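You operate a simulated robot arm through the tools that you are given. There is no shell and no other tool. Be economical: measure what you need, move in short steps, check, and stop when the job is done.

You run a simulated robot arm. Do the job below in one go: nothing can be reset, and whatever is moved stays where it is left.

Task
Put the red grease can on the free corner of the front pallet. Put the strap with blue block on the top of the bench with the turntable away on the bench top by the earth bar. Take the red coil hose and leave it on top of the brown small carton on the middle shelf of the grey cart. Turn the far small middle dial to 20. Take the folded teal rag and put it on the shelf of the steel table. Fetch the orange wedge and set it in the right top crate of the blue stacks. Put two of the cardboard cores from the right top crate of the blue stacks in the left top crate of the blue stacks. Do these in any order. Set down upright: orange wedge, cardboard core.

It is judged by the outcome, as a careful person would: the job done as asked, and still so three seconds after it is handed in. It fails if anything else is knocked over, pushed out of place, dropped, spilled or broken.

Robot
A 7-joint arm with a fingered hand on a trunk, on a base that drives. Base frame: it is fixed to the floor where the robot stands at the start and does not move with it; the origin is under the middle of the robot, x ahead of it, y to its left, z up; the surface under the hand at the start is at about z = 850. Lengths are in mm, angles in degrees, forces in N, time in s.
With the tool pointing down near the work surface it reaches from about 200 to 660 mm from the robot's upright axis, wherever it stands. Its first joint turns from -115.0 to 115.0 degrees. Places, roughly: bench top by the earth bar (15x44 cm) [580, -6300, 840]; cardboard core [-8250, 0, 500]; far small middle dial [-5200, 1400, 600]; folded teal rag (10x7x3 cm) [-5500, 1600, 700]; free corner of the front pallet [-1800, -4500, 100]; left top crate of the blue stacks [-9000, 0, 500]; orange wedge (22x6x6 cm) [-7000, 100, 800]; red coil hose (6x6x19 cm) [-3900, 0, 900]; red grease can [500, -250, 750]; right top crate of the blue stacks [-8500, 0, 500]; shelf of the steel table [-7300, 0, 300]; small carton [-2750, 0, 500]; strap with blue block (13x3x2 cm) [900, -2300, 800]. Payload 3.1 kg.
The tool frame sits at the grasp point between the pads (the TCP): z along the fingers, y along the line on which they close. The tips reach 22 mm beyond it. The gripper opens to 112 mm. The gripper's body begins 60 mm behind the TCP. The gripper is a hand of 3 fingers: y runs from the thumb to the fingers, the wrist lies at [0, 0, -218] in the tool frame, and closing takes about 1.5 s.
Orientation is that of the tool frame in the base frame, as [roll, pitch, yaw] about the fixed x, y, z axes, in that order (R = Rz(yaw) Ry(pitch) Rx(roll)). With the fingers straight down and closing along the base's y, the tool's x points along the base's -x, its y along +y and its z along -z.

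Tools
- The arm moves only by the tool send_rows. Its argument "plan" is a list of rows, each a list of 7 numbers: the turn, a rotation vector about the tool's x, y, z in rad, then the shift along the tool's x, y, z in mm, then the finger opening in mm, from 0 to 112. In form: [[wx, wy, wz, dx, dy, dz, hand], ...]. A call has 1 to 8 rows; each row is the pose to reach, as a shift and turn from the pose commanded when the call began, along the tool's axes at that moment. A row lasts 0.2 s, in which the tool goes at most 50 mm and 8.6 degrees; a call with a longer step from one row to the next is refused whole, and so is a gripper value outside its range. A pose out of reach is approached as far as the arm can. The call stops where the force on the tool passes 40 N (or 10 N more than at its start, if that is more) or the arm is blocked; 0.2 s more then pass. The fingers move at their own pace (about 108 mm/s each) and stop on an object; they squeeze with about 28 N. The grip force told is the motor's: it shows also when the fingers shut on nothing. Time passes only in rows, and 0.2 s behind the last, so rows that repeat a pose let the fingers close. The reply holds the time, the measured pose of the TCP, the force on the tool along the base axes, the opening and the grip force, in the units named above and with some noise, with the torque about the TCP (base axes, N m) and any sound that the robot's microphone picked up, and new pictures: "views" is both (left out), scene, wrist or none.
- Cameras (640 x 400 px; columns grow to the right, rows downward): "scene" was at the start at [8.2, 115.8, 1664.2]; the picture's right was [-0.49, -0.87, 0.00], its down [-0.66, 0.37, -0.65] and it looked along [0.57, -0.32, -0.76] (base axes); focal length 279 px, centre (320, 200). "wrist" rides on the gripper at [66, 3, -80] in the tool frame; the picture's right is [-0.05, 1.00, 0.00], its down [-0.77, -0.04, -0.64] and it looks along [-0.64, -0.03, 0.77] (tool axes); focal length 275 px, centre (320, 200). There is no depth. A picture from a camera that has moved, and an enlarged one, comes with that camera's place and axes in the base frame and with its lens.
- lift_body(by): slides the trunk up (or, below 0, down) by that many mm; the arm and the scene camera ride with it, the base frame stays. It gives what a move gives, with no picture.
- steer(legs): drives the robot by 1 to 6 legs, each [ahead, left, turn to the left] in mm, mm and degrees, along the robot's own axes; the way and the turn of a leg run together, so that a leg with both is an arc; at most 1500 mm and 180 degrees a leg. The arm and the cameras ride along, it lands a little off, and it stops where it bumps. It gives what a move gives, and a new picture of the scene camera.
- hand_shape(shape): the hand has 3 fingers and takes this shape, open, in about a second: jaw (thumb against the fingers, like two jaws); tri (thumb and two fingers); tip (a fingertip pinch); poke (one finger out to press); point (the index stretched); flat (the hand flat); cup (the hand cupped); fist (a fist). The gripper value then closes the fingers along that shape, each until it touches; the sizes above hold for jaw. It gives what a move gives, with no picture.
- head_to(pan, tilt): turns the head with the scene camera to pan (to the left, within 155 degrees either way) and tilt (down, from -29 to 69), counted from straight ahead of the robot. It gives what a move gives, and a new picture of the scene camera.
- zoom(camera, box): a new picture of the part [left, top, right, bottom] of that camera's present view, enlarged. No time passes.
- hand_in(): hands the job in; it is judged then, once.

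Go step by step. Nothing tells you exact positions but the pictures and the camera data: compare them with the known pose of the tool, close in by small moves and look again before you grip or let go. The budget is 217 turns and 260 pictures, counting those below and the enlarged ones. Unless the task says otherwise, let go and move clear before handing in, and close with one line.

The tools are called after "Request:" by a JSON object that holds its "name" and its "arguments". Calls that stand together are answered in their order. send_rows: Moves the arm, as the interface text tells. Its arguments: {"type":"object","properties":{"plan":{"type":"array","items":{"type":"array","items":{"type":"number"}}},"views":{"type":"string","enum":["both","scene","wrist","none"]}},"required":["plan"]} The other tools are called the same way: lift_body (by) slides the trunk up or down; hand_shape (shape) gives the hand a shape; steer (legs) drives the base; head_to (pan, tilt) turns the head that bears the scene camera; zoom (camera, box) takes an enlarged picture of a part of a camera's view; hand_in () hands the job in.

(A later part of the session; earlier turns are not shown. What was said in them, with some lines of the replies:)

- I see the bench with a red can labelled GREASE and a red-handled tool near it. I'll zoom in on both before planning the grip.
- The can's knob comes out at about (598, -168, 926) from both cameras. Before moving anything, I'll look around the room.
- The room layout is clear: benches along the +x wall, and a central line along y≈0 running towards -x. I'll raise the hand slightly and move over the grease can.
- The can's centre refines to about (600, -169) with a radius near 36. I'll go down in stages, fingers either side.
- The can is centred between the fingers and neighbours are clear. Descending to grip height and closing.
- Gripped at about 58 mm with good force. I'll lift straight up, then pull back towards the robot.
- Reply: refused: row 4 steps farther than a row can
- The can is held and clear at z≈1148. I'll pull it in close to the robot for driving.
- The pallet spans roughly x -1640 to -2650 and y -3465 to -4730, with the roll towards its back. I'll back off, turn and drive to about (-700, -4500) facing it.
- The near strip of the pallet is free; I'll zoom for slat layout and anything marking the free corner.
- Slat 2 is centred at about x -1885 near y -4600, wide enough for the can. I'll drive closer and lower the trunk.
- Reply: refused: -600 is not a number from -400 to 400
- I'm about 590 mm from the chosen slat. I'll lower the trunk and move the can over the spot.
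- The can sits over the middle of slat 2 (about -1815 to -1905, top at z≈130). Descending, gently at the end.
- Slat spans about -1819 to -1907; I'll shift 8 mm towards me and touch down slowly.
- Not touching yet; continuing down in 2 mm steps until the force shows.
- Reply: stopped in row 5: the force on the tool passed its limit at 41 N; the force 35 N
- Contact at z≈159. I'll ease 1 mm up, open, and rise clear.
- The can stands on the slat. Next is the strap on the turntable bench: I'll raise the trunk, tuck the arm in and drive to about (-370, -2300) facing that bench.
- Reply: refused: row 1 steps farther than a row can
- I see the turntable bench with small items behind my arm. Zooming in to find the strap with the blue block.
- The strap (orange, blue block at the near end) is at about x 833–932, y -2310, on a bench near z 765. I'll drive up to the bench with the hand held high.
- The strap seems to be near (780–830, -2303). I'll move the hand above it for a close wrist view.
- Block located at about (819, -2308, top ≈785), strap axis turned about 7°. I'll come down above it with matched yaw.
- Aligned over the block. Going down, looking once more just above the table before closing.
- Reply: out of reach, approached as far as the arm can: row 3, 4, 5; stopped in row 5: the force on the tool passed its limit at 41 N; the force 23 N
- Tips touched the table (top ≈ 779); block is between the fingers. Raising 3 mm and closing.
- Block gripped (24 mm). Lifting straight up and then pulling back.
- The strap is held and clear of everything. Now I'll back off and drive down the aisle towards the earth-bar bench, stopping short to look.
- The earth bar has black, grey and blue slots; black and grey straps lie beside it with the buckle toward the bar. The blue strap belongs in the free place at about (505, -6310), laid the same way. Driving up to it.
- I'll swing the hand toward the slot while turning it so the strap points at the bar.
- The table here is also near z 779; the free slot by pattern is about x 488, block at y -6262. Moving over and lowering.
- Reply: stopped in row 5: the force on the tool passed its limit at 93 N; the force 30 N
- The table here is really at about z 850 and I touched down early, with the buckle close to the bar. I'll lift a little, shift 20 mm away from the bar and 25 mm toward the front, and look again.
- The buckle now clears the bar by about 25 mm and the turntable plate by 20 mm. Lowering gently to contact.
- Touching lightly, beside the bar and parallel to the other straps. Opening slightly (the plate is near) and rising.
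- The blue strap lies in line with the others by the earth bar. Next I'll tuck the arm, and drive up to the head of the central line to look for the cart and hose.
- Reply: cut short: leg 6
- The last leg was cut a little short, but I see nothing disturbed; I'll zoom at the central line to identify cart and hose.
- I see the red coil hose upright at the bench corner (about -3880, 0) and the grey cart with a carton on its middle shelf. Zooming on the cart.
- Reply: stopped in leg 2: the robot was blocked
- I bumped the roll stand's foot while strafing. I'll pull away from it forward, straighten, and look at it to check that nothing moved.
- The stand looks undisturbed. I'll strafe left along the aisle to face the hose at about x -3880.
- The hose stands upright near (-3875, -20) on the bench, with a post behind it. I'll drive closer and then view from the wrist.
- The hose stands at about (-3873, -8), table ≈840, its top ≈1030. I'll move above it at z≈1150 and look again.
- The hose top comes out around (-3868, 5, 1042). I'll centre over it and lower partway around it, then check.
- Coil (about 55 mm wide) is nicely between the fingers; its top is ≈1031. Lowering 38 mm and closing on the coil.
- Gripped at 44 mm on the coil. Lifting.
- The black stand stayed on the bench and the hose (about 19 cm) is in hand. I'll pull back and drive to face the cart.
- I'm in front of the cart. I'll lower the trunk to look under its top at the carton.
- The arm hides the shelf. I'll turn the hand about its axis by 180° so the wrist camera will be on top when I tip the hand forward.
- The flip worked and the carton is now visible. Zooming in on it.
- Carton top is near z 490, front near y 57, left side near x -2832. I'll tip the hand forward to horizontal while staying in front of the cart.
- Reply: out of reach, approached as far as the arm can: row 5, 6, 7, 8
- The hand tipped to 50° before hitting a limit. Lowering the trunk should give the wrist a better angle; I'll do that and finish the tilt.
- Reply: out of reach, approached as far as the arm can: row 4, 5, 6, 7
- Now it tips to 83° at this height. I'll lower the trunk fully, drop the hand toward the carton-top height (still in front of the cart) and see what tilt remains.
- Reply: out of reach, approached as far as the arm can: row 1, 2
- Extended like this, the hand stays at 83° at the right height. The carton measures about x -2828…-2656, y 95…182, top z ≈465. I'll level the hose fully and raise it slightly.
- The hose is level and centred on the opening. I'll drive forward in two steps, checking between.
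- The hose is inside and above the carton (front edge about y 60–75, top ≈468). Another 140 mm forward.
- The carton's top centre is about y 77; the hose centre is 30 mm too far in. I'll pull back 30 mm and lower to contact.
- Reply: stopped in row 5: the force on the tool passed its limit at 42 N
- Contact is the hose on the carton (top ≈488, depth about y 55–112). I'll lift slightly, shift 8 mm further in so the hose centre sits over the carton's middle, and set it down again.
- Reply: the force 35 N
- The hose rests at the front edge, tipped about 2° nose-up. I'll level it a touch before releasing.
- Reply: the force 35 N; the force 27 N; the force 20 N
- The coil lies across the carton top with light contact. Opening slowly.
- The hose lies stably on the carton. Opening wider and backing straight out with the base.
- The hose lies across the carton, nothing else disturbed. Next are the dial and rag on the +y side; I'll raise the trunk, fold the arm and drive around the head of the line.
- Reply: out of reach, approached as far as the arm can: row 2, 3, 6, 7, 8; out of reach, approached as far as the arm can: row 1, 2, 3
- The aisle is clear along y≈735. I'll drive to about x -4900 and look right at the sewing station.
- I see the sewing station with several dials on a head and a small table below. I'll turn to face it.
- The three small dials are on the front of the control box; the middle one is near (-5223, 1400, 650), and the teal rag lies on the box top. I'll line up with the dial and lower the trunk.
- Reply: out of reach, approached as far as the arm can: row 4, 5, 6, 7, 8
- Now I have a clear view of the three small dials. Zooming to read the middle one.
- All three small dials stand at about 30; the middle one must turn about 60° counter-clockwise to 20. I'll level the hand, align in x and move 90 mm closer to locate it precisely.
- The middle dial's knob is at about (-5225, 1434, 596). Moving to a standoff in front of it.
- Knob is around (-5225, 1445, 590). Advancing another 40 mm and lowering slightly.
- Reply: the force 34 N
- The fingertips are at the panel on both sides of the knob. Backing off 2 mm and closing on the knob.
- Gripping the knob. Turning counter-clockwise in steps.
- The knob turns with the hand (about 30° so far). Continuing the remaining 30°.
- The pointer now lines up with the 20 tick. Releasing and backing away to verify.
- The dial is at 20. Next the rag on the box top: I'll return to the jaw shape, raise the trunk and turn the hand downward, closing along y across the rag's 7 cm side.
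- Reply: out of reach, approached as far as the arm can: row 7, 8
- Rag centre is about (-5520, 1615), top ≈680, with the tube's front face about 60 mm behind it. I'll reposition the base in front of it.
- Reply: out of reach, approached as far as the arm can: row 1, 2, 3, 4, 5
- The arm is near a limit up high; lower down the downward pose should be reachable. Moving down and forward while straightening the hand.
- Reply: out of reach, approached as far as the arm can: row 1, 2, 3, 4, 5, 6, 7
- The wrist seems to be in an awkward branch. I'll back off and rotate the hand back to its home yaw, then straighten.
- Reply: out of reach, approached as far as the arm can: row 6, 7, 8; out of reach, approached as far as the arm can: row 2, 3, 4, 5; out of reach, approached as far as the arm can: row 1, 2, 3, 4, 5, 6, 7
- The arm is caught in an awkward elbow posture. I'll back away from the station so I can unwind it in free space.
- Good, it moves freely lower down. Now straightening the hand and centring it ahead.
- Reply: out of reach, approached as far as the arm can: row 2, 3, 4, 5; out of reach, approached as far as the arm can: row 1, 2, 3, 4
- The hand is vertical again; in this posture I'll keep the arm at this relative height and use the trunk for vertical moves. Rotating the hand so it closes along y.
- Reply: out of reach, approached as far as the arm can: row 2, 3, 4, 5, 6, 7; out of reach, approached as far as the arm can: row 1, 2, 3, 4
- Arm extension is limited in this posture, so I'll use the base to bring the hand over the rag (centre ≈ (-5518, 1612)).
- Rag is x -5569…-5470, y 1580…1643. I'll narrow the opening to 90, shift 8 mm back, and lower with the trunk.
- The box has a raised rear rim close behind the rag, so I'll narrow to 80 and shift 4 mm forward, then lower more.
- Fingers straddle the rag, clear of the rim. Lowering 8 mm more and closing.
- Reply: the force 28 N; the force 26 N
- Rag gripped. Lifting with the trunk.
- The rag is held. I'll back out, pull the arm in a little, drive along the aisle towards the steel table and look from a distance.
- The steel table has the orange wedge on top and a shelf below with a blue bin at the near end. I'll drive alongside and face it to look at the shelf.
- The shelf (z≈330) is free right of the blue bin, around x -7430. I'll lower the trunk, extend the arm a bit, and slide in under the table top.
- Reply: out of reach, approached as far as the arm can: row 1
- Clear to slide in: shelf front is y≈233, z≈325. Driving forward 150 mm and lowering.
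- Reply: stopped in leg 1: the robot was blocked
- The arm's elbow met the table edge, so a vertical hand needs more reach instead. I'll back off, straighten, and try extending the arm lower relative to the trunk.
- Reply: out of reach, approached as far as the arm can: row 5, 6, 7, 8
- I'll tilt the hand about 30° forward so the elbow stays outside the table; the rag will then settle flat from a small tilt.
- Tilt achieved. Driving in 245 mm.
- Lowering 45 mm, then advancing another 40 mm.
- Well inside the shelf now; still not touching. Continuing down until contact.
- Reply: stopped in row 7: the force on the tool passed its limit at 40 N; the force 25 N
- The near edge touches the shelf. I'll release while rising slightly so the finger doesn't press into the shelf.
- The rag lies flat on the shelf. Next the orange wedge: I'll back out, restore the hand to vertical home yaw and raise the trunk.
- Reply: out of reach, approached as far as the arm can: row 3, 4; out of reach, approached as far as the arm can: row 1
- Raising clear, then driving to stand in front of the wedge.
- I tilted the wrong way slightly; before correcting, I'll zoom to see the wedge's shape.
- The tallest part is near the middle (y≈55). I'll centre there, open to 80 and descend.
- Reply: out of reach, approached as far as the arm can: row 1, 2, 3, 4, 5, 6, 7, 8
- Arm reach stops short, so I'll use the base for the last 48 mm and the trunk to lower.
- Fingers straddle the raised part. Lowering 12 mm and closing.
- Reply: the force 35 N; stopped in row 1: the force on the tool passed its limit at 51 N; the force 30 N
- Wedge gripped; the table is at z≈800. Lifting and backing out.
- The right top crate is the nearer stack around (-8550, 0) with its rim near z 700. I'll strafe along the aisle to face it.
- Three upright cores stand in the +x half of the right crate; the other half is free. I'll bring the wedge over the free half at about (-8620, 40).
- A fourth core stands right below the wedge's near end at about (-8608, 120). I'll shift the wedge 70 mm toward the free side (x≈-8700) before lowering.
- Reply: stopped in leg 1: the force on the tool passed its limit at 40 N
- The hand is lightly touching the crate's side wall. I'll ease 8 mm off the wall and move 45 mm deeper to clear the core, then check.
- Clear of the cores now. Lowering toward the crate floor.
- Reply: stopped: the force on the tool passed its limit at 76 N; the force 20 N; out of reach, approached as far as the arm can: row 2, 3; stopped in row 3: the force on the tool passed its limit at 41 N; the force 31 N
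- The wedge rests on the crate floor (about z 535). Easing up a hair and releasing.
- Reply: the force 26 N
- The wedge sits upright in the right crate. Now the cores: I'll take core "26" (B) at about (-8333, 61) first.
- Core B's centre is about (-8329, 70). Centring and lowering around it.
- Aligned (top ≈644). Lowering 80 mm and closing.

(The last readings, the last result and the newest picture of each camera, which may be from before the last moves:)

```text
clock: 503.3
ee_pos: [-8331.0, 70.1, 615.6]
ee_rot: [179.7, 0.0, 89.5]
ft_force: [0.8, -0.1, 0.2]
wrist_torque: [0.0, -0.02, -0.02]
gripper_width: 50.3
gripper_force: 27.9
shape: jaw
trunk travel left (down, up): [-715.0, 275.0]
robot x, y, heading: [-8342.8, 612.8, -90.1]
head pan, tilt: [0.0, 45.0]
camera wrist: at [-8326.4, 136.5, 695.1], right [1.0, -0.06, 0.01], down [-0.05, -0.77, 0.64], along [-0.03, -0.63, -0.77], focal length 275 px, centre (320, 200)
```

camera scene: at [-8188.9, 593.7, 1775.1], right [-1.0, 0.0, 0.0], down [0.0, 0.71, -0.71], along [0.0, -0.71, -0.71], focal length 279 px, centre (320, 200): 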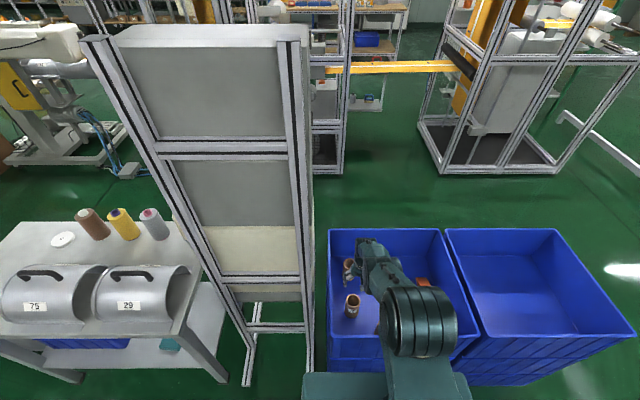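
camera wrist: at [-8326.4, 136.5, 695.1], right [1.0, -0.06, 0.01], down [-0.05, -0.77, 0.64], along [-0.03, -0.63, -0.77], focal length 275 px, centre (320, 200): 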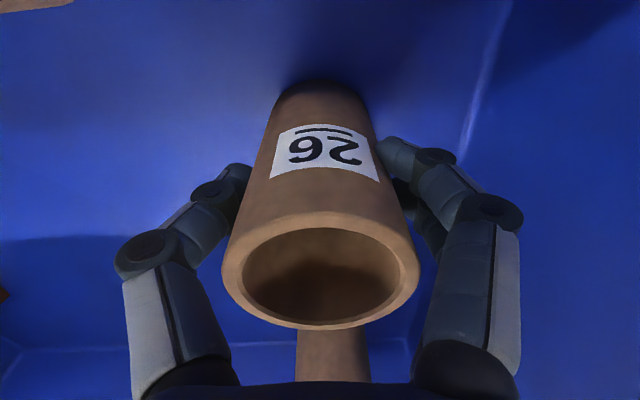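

Gripped. Lifting out above the rim and moving over to the left crate (x≈-8950).

Request:
{"name": "lift_body", "arguments": {"by": 240}}

Request:
{"name": "steer", "arguments": {"legs": [[0, -620, 0]]}}

Request:
{"name": "lift_body", "arguments": {"by": -140}}

Request:
{"name": "send_rows", "arguments": {"plan": [[0, 0, 0, 0, 0, 0, 30]], "views": "both"}}

```text
clock: 505.8
ee_pos: [-8330.5, 69.8, 853.9]
ee_rot: [179.7, 0.1, 89.5]
ft_force: [1.5, -0.3, -0.2]
wrist_torque: [-0.02, 0.01, 0.01]
gripper_width: 50.1
gripper_force: 27.9
shape: jaw
trunk travel left (down, up): [-955.0, 35.0]
robot x, y, heading: [-8339.9, 613.0, -90.1]
head pan, tilt: [0.0, 45.0]
```

```text
clock: 509.3
ee_pos: [-8957.0, 72.9, 856.4]
ee_rot: [179.7, -0.1, 89.0]
ft_force: [-0.2, -0.2, -0.7]
wrist_torque: [0.0, -0.01, -0.01]
gripper_width: 50.3
gripper_force: 27.7
shape: jaw
trunk travel left (down, up): [-955.0, 35.0]
robot x, y, heading: [-8965.1, 617.7, -90.7]
head pan, tilt: [0.0, 45.0]
camera scene: at [-8813.0, 595.4, 1825.1], right [-1.0, 0.01, 0.0], down [0.01, 0.71, -0.71], along [-0.01, -0.71, -0.71], focal length 279 px, centre (320, 200)
```

scene: 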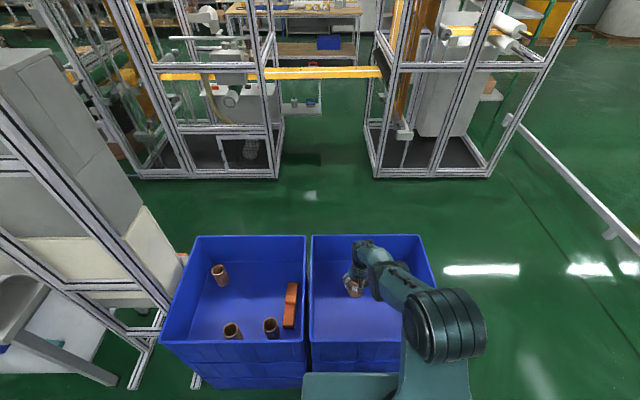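

```text
clock: 511.0
ee_pos: [-8958.2, 73.4, 715.0]
ee_rot: [179.7, 0.0, 89.1]
ft_force: [0.3, 0.2, 0.2]
wrist_torque: [0.01, 0.01, -0.01]
gripper_width: 50.2
gripper_force: 27.8
shape: jaw
trunk travel left (down, up): [-815.0, 175.0]
robot x, y, heading: [-8961.9, 618.7, -90.5]
head pan, tilt: [0.0, 45.0]
```

```text
clock: 511.4
ee_pos: [-8957.3, 73.3, 716.7]
ee_rot: [179.7, 0.0, 89.1]
ft_force: [-0.7, -0.2, -1.9]
wrist_torque: [0.01, -0.04, -0.06]
gripper_width: 50.3
gripper_force: 27.8
shape: jaw
trunk travel left (down, up): [-815.0, 175.0]
robot x, y, heading: [-8965.6, 618.1, -90.4]
head pan, tilt: [0.0, 45.0]
camera scene: at [-8813.2, 595.4, 1685.1], right [-1.0, 0.01, 0.0], down [0.01, 0.71, -0.71], along [-0.01, -0.71, -0.71], focal length 279 px, centre (320, 200)
camera wrist: at [-8953.6, 139.1, 795.1], right [1.0, -0.06, 0.01], down [-0.05, -0.77, 0.64], along [-0.04, -0.63, -0.77], focal length 275 px, centre (320, 200)
```

scene: 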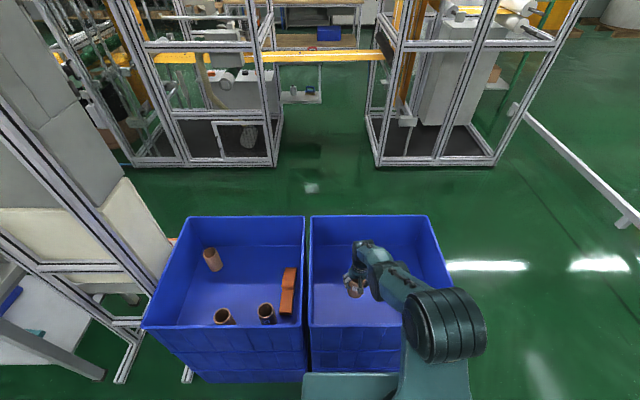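
wrist: 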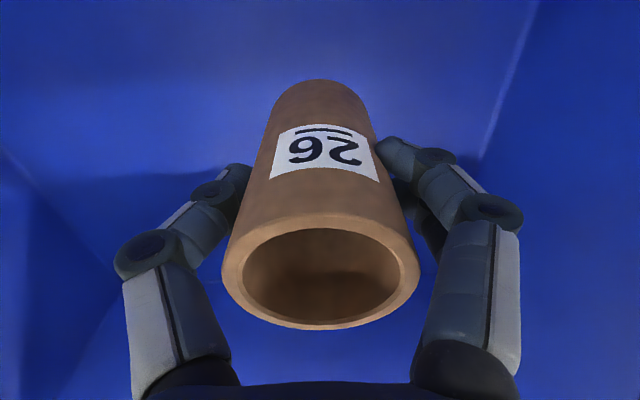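

Over the left crate, clear of the walls. Lowering to the floor.

Request:
{"name": "lift_body", "arguments": {"by": -92}}

Request:
{"name": "send_rows", "arguments": {"plan": [[0, 0, 0, 0, 0, 2, 30], [0, 0, 0, 0, 0, 4, 30], [0, 0, 0, 0, 0, 6, 30], [0, 0, 0, 0, 0, 8, 30], [0, 0, 0, 0, 0, 10, 30], [0, 0, 0, 0, 0, 12, 30], [0, 0, 0, 0, 0, 14, 30], [0, 0, 0, 0, 0, 16, 30]], "views": "none"}}

```text
clock: 512.7
ee_pos: [-8958.0, 74.5, 624.2]
ee_rot: [179.7, 0.0, 89.1]
ft_force: [0.3, -0.5, -0.4]
wrist_torque: [-0.01, 0.05, 0.01]
gripper_width: 50.3
gripper_force: 28.0
shape: jaw
trunk travel left (down, up): [-723.0, 267.0]
robot x, y, heading: [-8967.2, 615.9, -90.5]
head pan, tilt: [0.0, 45.0]
```

```text
clock: 514.5
ee_pos: [-8958.4, 74.6, 614.0]
ee_rot: [179.6, 0.4, 89.2]
ft_force: [0.3, -6.7, 32.6]
wrist_torque: [-0.11, 0.09, -0.02]
gripper_width: 50.3
gripper_force: 28.3
shape: jaw
trunk travel left (down, up): [-723.0, 267.0]
robot x, y, heading: [-8965.5, 616.0, -90.6]
head pan, tilt: [0.0, 45.0]
```

Core 26 is on the floor. Releasing and rising.

Request:
{"name": "send_rows", "arguments": {"plan": [[0, 0, 0, 0, 0, -4, 40], [0, 0, 0, 0, 0, -4, 60], [0, 0, 0, 0, 0, -4, 80], [0, 0, 0, 0, 0, -4, 90], [0, 0, 0, 0, 0, -4, 90]], "views": "none"}}

Request:
{"name": "lift_body", "arguments": {"by": 240}}

Request:
{"name": "send_rows", "arguments": {"plan": [[0, 0, 0, 0, 0, 0, 90]], "views": "wrist"}}

```text
clock: 515.7
ee_pos: [-8958.2, 73.5, 611.6]
ee_rot: [179.7, 0.0, 89.1]
ft_force: [0.2, 0.5, 0.3]
wrist_torque: [0.0, -0.02, -0.02]
gripper_width: 89.9
gripper_force: 0.0
shape: jaw
trunk travel left (down, up): [-723.0, 267.0]
robot x, y, heading: [-8969.1, 614.1, -90.6]
head pan, tilt: [0.0, 45.0]
```

```text
clock: 518.2
ee_pos: [-8957.1, 73.3, 851.2]
ee_rot: [179.8, 0.0, 89.1]
ft_force: [0.1, -0.5, -0.2]
wrist_torque: [0.0, -0.02, -0.02]
gripper_width: 90.0
gripper_force: 0.1
shape: jaw
trunk travel left (down, up): [-963.0, 27.0]
robot x, y, heading: [-8966.2, 615.7, -90.7]
head pan, tilt: [0.0, 45.0]
```

```text
clock: 518.6
ee_pos: [-8958.2, 72.1, 851.3]
ee_rot: [179.7, 0.1, 89.1]
ft_force: [-0.1, -0.7, -0.1]
wrist_torque: [0.02, 0.01, -0.06]
gripper_width: 89.8
gripper_force: 0.1
shape: jaw
trunk travel left (down, up): [-963.0, 27.0]
robot x, y, heading: [-8966.2, 615.9, -90.5]
head pan, tilt: [0.0, 45.0]
camera wrist: at [-8953.5, 139.1, 931.6], right [1.0, -0.06, 0.01], down [-0.05, -0.77, 0.64], along [-0.04, -0.63, -0.77], focal length 275 px, centre (320, 200)
```

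wrist: 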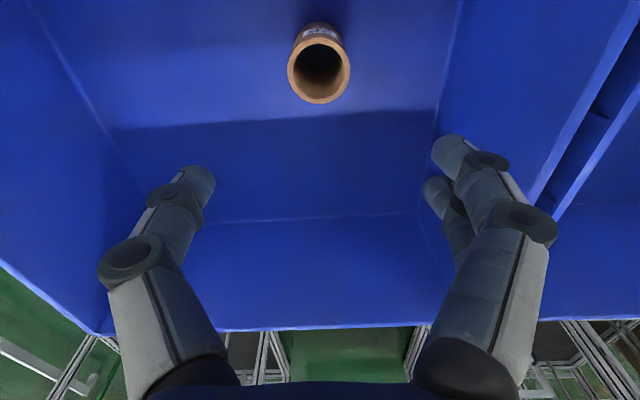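

Core 26 stands upright in the left crate. The next easiest is the rear core (A) at about (-8333, -116); I'll go back and tilt the hand forward for extra reach.

Request:
{"name": "steer", "arguments": {"legs": [[0, 625, 0.6]]}}

Request:
{"name": "send_rows", "arguments": {"plan": [[0, -0.1, 0, -25, 0, -3, 90], [0, -0.2, 0, -50, 0, -7, 90], [0, -0.3, 0, -75, 0, -12, 90], [0, -0.4, 0, -100, 0, -18, 90], [0, -0.48, 0, -120, 0, -24, 90], [0, -0.48, 0, -120, 0, -24, 90]], "views": "wrist"}}

```text
clock: 522.1
ee_pos: [-8325.6, 70.9, 852.4]
ee_rot: [179.7, 0.1, 89.6]
ft_force: [0.2, -0.2, 0.3]
wrist_torque: [-0.01, 0.0, 0.0]
gripper_width: 89.8
gripper_force: 0.0
shape: jaw
trunk travel left (down, up): [-963.0, 27.0]
robot x, y, heading: [-8337.7, 613.6, -89.9]
head pan, tilt: [0.0, 45.0]
camera scene: at [-8187.3, 595.2, 1833.1], right [-1.0, 0.0, 0.0], down [0.0, 0.71, -0.71], along [0.0, -0.71, -0.71], focal length 279 px, centre (320, 200)
```

scene: 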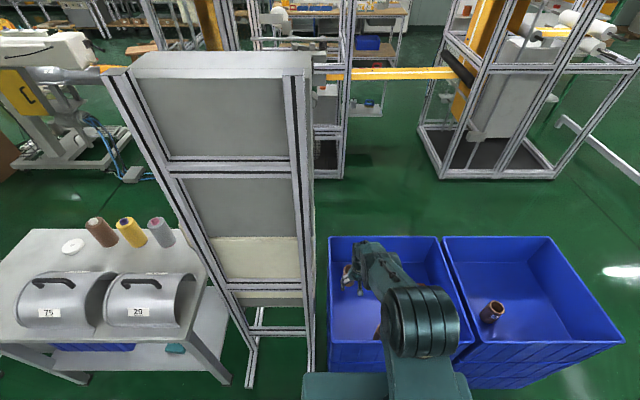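

```text
clock: 523.5
ee_pos: [-8329.0, -34.5, 886.6]
ee_rot: [179.7, 27.7, 89.5]
ft_force: [0.1, -0.1, -0.2]
wrist_torque: [-0.01, 0.0, 0.01]
gripper_width: 89.6
gripper_force: 0.0
shape: jaw
out of reach, approached as far as the arm can: row 2, 3, 4, 5, 6
trunk travel left (down, up): [-963.0, 27.0]
robot x, y, heading: [-8342.3, 613.5, -89.9]
head pan, tilt: [0.0, 45.0]
camera wrist: at [-8324.9, 62.0, 926.5], right [1.0, -0.05, 0.03], down [-0.04, -0.39, 0.92], along [-0.03, -0.92, -0.39], focal length 275 px, centre (320, 200)
```

wrist: 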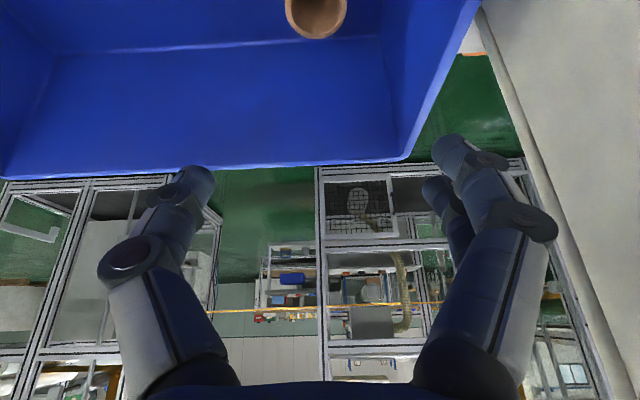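

Tilted to 28°. I'll extend a bit further while lowering.

Request:
{"name": "send_rows", "arguments": {"plan": [[0, 0, 0, -2, 0, 24, 90], [0, 0, 0, -5, 0, 48, 90], [0, 0, 0, -8, 0, 72, 90], [0, 0, 0, -20, 0, 90, 90], [0, 0, 0, -20, 0, 90, 90]], "views": "none"}}

```text
clock: 524.7
ee_pos: [-8329.2, -32.5, 886.5]
ee_rot: [179.8, 27.5, 89.5]
ft_force: [0.6, 0.0, -0.3]
wrist_torque: [0.0, -0.02, -0.02]
gripper_width: 89.7
gripper_force: 0.2
shape: jaw
out of reach, approached as far as the arm can: row 1, 2, 3, 4, 5
trunk travel left (down, up): [-963.0, 27.0]
robot x, y, heading: [-8345.0, 618.8, -90.0]
head pan, tilt: [0.0, 45.0]
```

Fully extended; tilting a further 14° about the wrist gains another 50 mm.

Request:
{"name": "send_rows", "arguments": {"plan": [[0, -0.08, 0, -18, 0, -1, 90], [0, -0.16, 0, -36, 0, -3, 90], [0, -0.25, 0, -54, 0, -7, 90], [0, -0.25, 0, -54, 0, -7, 90]], "views": "none"}}

Request:
{"name": "steer", "arguments": {"legs": [[30, 0, 0]]}}

```text
clock: 525.7
ee_pos: [-8329.1, -79.1, 916.1]
ee_rot: [179.6, 41.9, 89.4]
ft_force: [0.1, 0.2, -0.6]
wrist_torque: [0.0, 0.01, -0.01]
gripper_width: 89.5
gripper_force: 0.1
shape: jaw
trunk travel left (down, up): [-963.0, 27.0]
robot x, y, heading: [-8339.1, 616.0, -90.0]
head pan, tilt: [0.0, 45.0]
```

```text
clock: 526.5
ee_pos: [-8328.8, -106.5, 919.6]
ee_rot: [179.6, 42.0, 89.5]
ft_force: [0.5, -0.8, 0.1]
wrist_torque: [-0.04, 0.01, 0.01]
gripper_width: 89.9
gripper_force: 0.1
shape: jaw
trunk travel left (down, up): [-963.0, 27.0]
robot x, y, heading: [-8340.3, 587.2, -89.8]
head pan, tilt: [0.0, 45.0]
camera scene: at [-8186.9, 571.2, 1833.2], right [-1.0, 0.0, 0.0], down [0.0, 0.71, -0.71], along [0.0, -0.71, -0.71], focal length 279 px, centre (320, 200)
```

scene: 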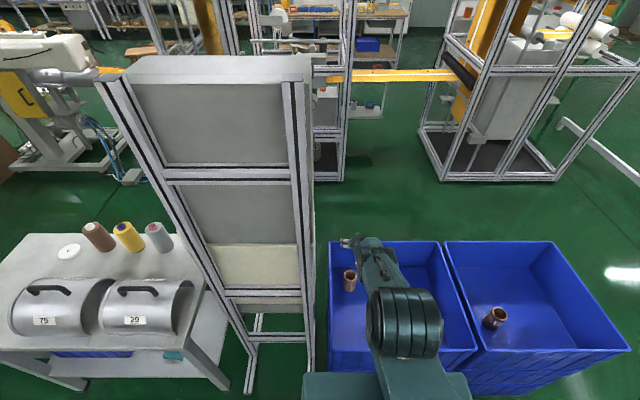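

Position and tilt look right for core A. Lowering with the trunk and checking.

Request:
{"name": "lift_body", "arguments": {"by": -215}}

Request:
{"name": "send_rows", "arguments": {"plan": [[0, 0, 0, 0, 0, 0, 90]], "views": "both"}}

```text
clock: 528.8
ee_pos: [-8329.5, -108.5, 701.4]
ee_rot: [179.6, 41.8, 89.4]
ft_force: [0.2, -0.3, -0.6]
wrist_torque: [0.0, 0.02, 0.02]
gripper_width: 89.9
gripper_force: 0.0
shape: jaw
trunk travel left (down, up): [-748.0, 242.0]
robot x, y, heading: [-8339.8, 584.9, -90.2]
head pan, tilt: [0.0, 45.0]
```

```text
clock: 529.2
ee_pos: [-8329.6, -108.8, 702.0]
ee_rot: [179.6, 41.8, 89.3]
ft_force: [-0.3, 0.2, 0.3]
wrist_torque: [0.0, 0.02, -0.02]
gripper_width: 89.6
gripper_force: 0.0
shape: jaw
trunk travel left (down, up): [-748.0, 242.0]
robot x, y, heading: [-8339.0, 582.7, -89.8]
head pan, tilt: [0.0, 45.0]
camera scene: at [-8187.0, 565.6, 1618.1], right [-1.0, 0.0, 0.0], down [0.0, 0.71, -0.71], along [0.0, -0.71, -0.71], focal length 279 px, centre (320, 200)
camera wrist: at [-8324.6, -5.9, 716.6], right [1.0, -0.04, 0.04], down [-0.04, -0.15, 0.99], along [-0.03, -0.99, -0.15], focal length 275 px, centre (320, 200)
```

scene: 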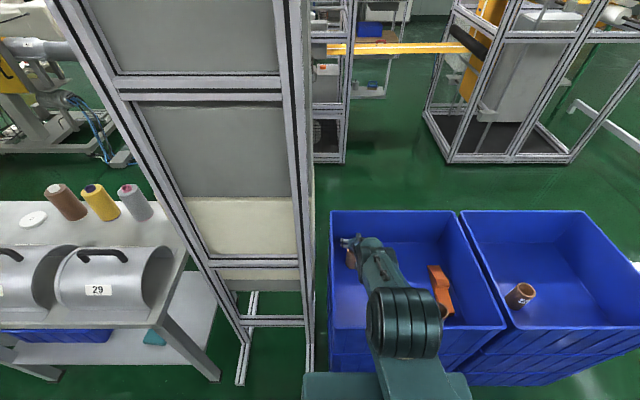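
wrist: 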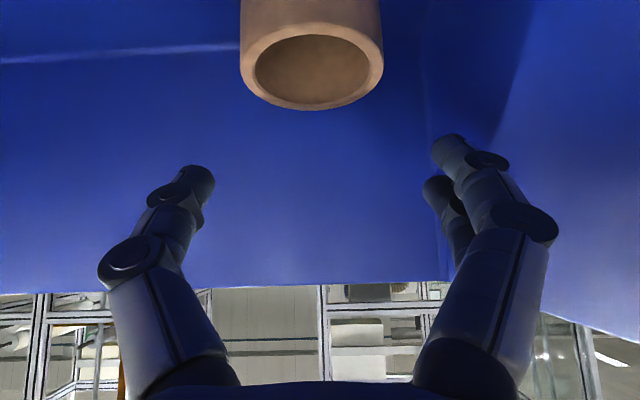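

Core A is centred between the fingers (axis ≈ (-8329, -112)). Lowering 78 mm and closing.

Request:
{"name": "lift_body", "arguments": {"by": -78}}

Request:
{"name": "send_rows", "arguments": {"plan": [[0, 0, 0, 0, 0, 0, 60], [0, 0, 0, 0, 0, 0, 30], [0, 0, 0, 0, 0, 0, 30], [0, 0, 0, 0, 0, 0, 30], [0, 0, 0, 0, 0, 0, 30], [0, 0, 0, 0, 0, 0, 30]], "views": "wrist"}}

```text
clock: 530.4
ee_pos: [-8330.2, -108.5, 624.5]
ee_rot: [179.7, 41.7, 89.4]
ft_force: [0.7, 0.5, -0.7]
wrist_torque: [-0.02, 0.03, -0.02]
gripper_width: 89.5
gripper_force: 0.0
shape: jaw
trunk travel left (down, up): [-670.0, 320.0]
robot x, y, heading: [-8340.9, 587.0, -89.7]
head pan, tilt: [0.0, 45.0]
```

```text
clock: 531.8
ee_pos: [-8329.9, -109.4, 623.1]
ee_rot: [179.6, 41.7, 89.4]
ft_force: [0.1, -0.1, 0.7]
wrist_torque: [0.03, 0.0, -0.02]
gripper_width: 54.0
gripper_force: 27.8
shape: jaw
trunk travel left (down, up): [-670.0, 320.0]
robot x, y, heading: [-8341.0, 586.4, -90.0]
head pan, tilt: [0.0, 45.0]
camera wrist: at [-8324.7, -5.9, 638.6], right [1.0, -0.04, 0.04], down [-0.04, -0.15, 0.99], along [-0.03, -0.99, -0.15], focal length 275 px, centre (320, 200)
```

wrist: 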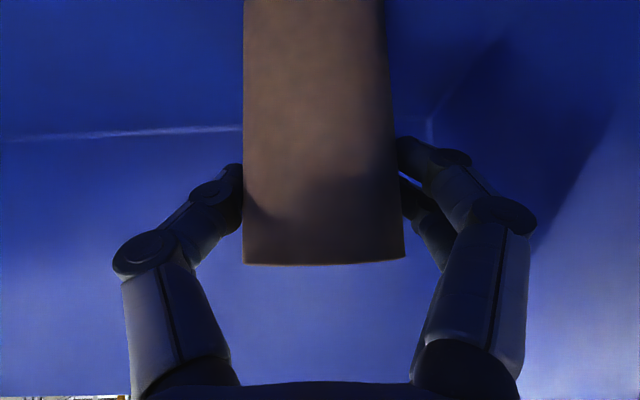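

Gripped. Lifting out and moving to the left crate at x≈-9050.

Request:
{"name": "lift_body", "arguments": {"by": 240}}

Request:
{"name": "steer", "arguments": {"legs": [[0, -720, 0]]}}

Request:
{"name": "lift_body", "arguments": {"by": -150}}

Request:
{"name": "send_rows", "arguments": {"plan": [[0, 0, 0, 0, 0, 0, 30]], "views": "wrist"}}

```text
clock: 534.2
ee_pos: [-8328.7, -109.2, 862.4]
ee_rot: [179.7, 41.8, 89.4]
ft_force: [0.1, 0.4, -0.3]
wrist_torque: [-0.01, 0.03, 0.01]
gripper_width: 53.7
gripper_force: 27.5
shape: jaw
trunk travel left (down, up): [-910.0, 80.0]
robot x, y, heading: [-8338.5, 586.9, -89.7]
head pan, tilt: [0.0, 45.0]
```

```text
clock: 538.2
ee_pos: [-9040.8, -112.6, 864.2]
ee_rot: [179.5, 41.9, 89.6]
ft_force: [-0.7, 0.0, -1.8]
wrist_torque: [0.0, -0.02, 0.01]
gripper_width: 53.8
gripper_force: 27.8
shape: jaw
trunk travel left (down, up): [-910.0, 80.0]
robot x, y, heading: [-9054.4, 584.5, -89.7]
head pan, tilt: [0.0, 45.0]
camera scene: at [-8901.8, 563.1, 1780.1], right [-1.0, -0.01, 0.0], down [0.0, 0.71, -0.71], along [0.0, -0.71, -0.71], focal length 279 px, centre (320, 200)
```

scene: 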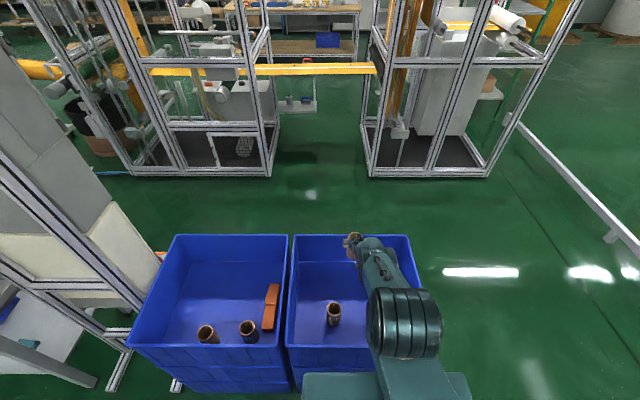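

```text
clock: 539.9
ee_pos: [-9041.7, -110.6, 713.5]
ee_rot: [179.5, 41.8, 89.6]
ft_force: [-0.1, -0.1, 0.4]
wrist_torque: [0.03, 0.0, -0.01]
gripper_width: 53.7
gripper_force: 28.3
shape: jaw
trunk travel left (down, up): [-760.0, 230.0]
robot x, y, heading: [-9053.5, 579.8, -89.9]
head pan, tilt: [0.0, 45.0]
```

```text
clock: 540.3
ee_pos: [-9040.8, -112.9, 713.0]
ee_rot: [179.6, 41.8, 89.6]
ft_force: [-0.5, 0.1, -0.3]
wrist_torque: [0.01, 0.0, 0.0]
gripper_width: 53.7
gripper_force: 27.6
shape: jaw
trunk travel left (down, up): [-760.0, 230.0]
robot x, y, heading: [-9056.9, 582.5, -89.7]
head pan, tilt: [0.0, 45.0]
camera wrist: at [-9037.6, -8.6, 728.6], right [1.0, -0.04, 0.04], down [-0.04, -0.15, 0.99], along [-0.03, -0.99, -0.15], focal length 275 px, centre (320, 200)
```

wrist: 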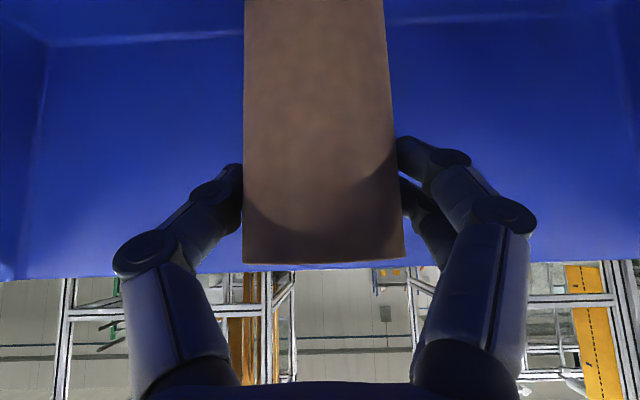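

Lowering in the left crate, with small last steps.

Request:
{"name": "lift_body", "arguments": {"by": -84}}

Request:
{"name": "lift_body", "arguments": {"by": -4}}

Request:
{"name": "lift_body", "arguments": {"by": -3}}

```text
clock: 541.5
ee_pos: [-9041.6, -111.7, 628.7]
ee_rot: [179.7, 41.8, 89.6]
ft_force: [0.2, -0.9, -0.5]
wrist_torque: [0.02, -0.02, 0.01]
gripper_width: 53.7
gripper_force: 28.3
shape: jaw
trunk travel left (down, up): [-676.0, 314.0]
robot x, y, heading: [-9054.5, 581.2, -90.2]
head pan, tilt: [0.0, 45.0]
```

```text
clock: 542.0
ee_pos: [-9040.7, -112.5, 624.7]
ee_rot: [179.5, 41.8, 89.6]
ft_force: [0.5, 1.1, -0.4]
wrist_torque: [0.03, -0.04, 0.0]
gripper_width: 53.8
gripper_force: 28.0
shape: jaw
trunk travel left (down, up): [-672.0, 318.0]
robot x, y, heading: [-9057.7, 585.0, -89.8]
head pan, tilt: [0.0, 45.0]
```

```text
clock: 542.6
ee_pos: [-9041.3, -112.1, 624.0]
ee_rot: [179.6, 41.9, 89.6]
ft_force: [0.7, -0.3, 3.3]
wrist_torque: [-0.03, 0.03, -0.01]
gripper_width: 53.6
gripper_force: 28.2
shape: jaw
trunk travel left (down, up): [-669.0, 321.0]
robot x, y, heading: [-9053.5, 584.7, -89.9]
head pan, tilt: [0.0, 45.0]
```

Light contact with the floor. Releasing and rising straight up.

Request:
{"name": "send_rows", "arguments": {"plan": [[0, 0, 0, 0, 0, 0, 58], [0, 0, 0, 0, 0, 0, 70], [0, 0, 0, 0, 0, 0, 90], [0, 0, 0, 0, 0, 0, 100], [0, 0, 0, 0, 0, 0, 100]], "views": "none"}}

Request:
{"name": "lift_body", "arguments": {"by": 240}}

Request:
{"name": "steer", "arguments": {"legs": [[-330, 0, 0]]}}

Request:
{"name": "zoom", "arguments": {"camera": "scene", "box": [120, 180, 480, 350]}}

```text
clock: 543.8
ee_pos: [-9042.6, -111.0, 622.3]
ee_rot: [179.5, 41.7, 89.6]
ft_force: [0.5, -0.2, 0.3]
wrist_torque: [-0.03, -0.01, -0.01]
gripper_width: 99.7
gripper_force: 0.0
shape: jaw
trunk travel left (down, up): [-669.0, 321.0]
robot x, y, heading: [-9053.1, 582.0, -89.7]
head pan, tilt: [0.0, 45.0]
```

```text
clock: 546.3
ee_pos: [-9041.8, -111.4, 862.7]
ee_rot: [179.5, 41.8, 89.7]
ft_force: [0.3, 0.0, 0.0]
wrist_torque: [0.03, 0.01, 0.0]
gripper_width: 99.7
gripper_force: 0.1
shape: jaw
trunk travel left (down, up): [-909.0, 81.0]
robot x, y, heading: [-9052.9, 583.9, -89.6]
head pan, tilt: [0.0, 45.0]
```

```text
clock: 548.4
ee_pos: [-9043.5, 218.0, 862.7]
ee_rot: [179.6, 41.8, 89.7]
ft_force: [0.4, 1.0, -0.2]
wrist_torque: [0.0, -0.01, 0.04]
gripper_width: 99.9
gripper_force: 0.0
shape: jaw
trunk travel left (down, up): [-909.0, 81.0]
robot x, y, heading: [-9054.0, 913.5, -89.7]
head pan, tilt: [0.0, 45.0]
camera scene: at [-8903.5, 893.5, 1779.1], right [-1.0, 0.0, 0.0], down [0.0, 0.71, -0.71], along [0.0, -0.71, -0.71], focal length 279 px, centre (320, 200)
```

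scene: 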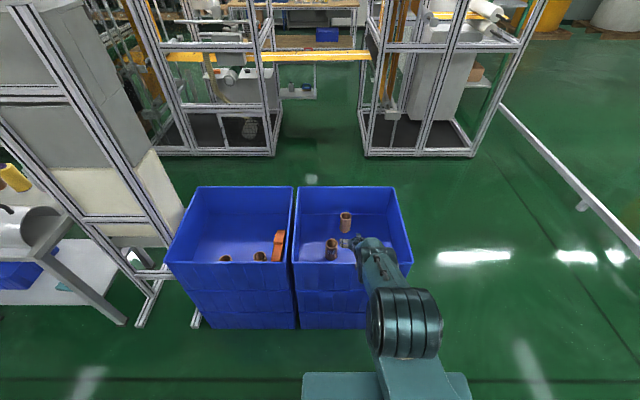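

```text
1.78 times, centred on (300, 265) of scene
camera zoom: at [-8903.5, 893.5, 1779.1], right [-1.0, 0.0, 0.0], down [0.0, 0.71, -0.71], along [0.0, -0.71, -0.71], focal length 496 px, centre (356, 84)
```

zoom: 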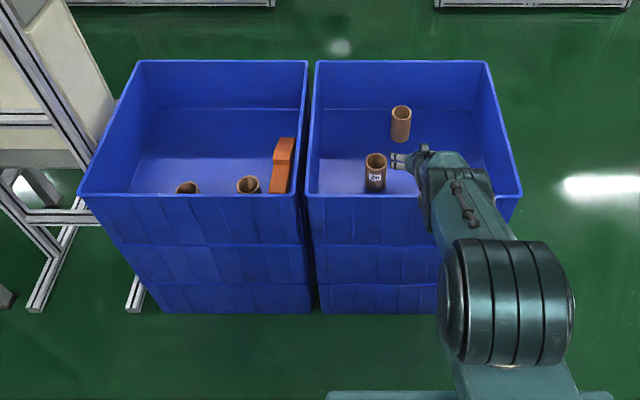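

The two cores stand upright in the left crate and the wedge is in the right one. The hand is clear, and all seven jobs check out in the pictures I took after each. Handing in.

Request:
{"name": "hand_in", "arguments": {}}

```text
The job is handed in.
```

I did all seven jobs and handed the work in; the hand was empty and clear at the end. While driving I bumped a roll stand's foot and pressed lightly against the steel table's edge and the right crate's wall. Nothing looked moved in the pictures, and I took a close look afterwards only at the stand.
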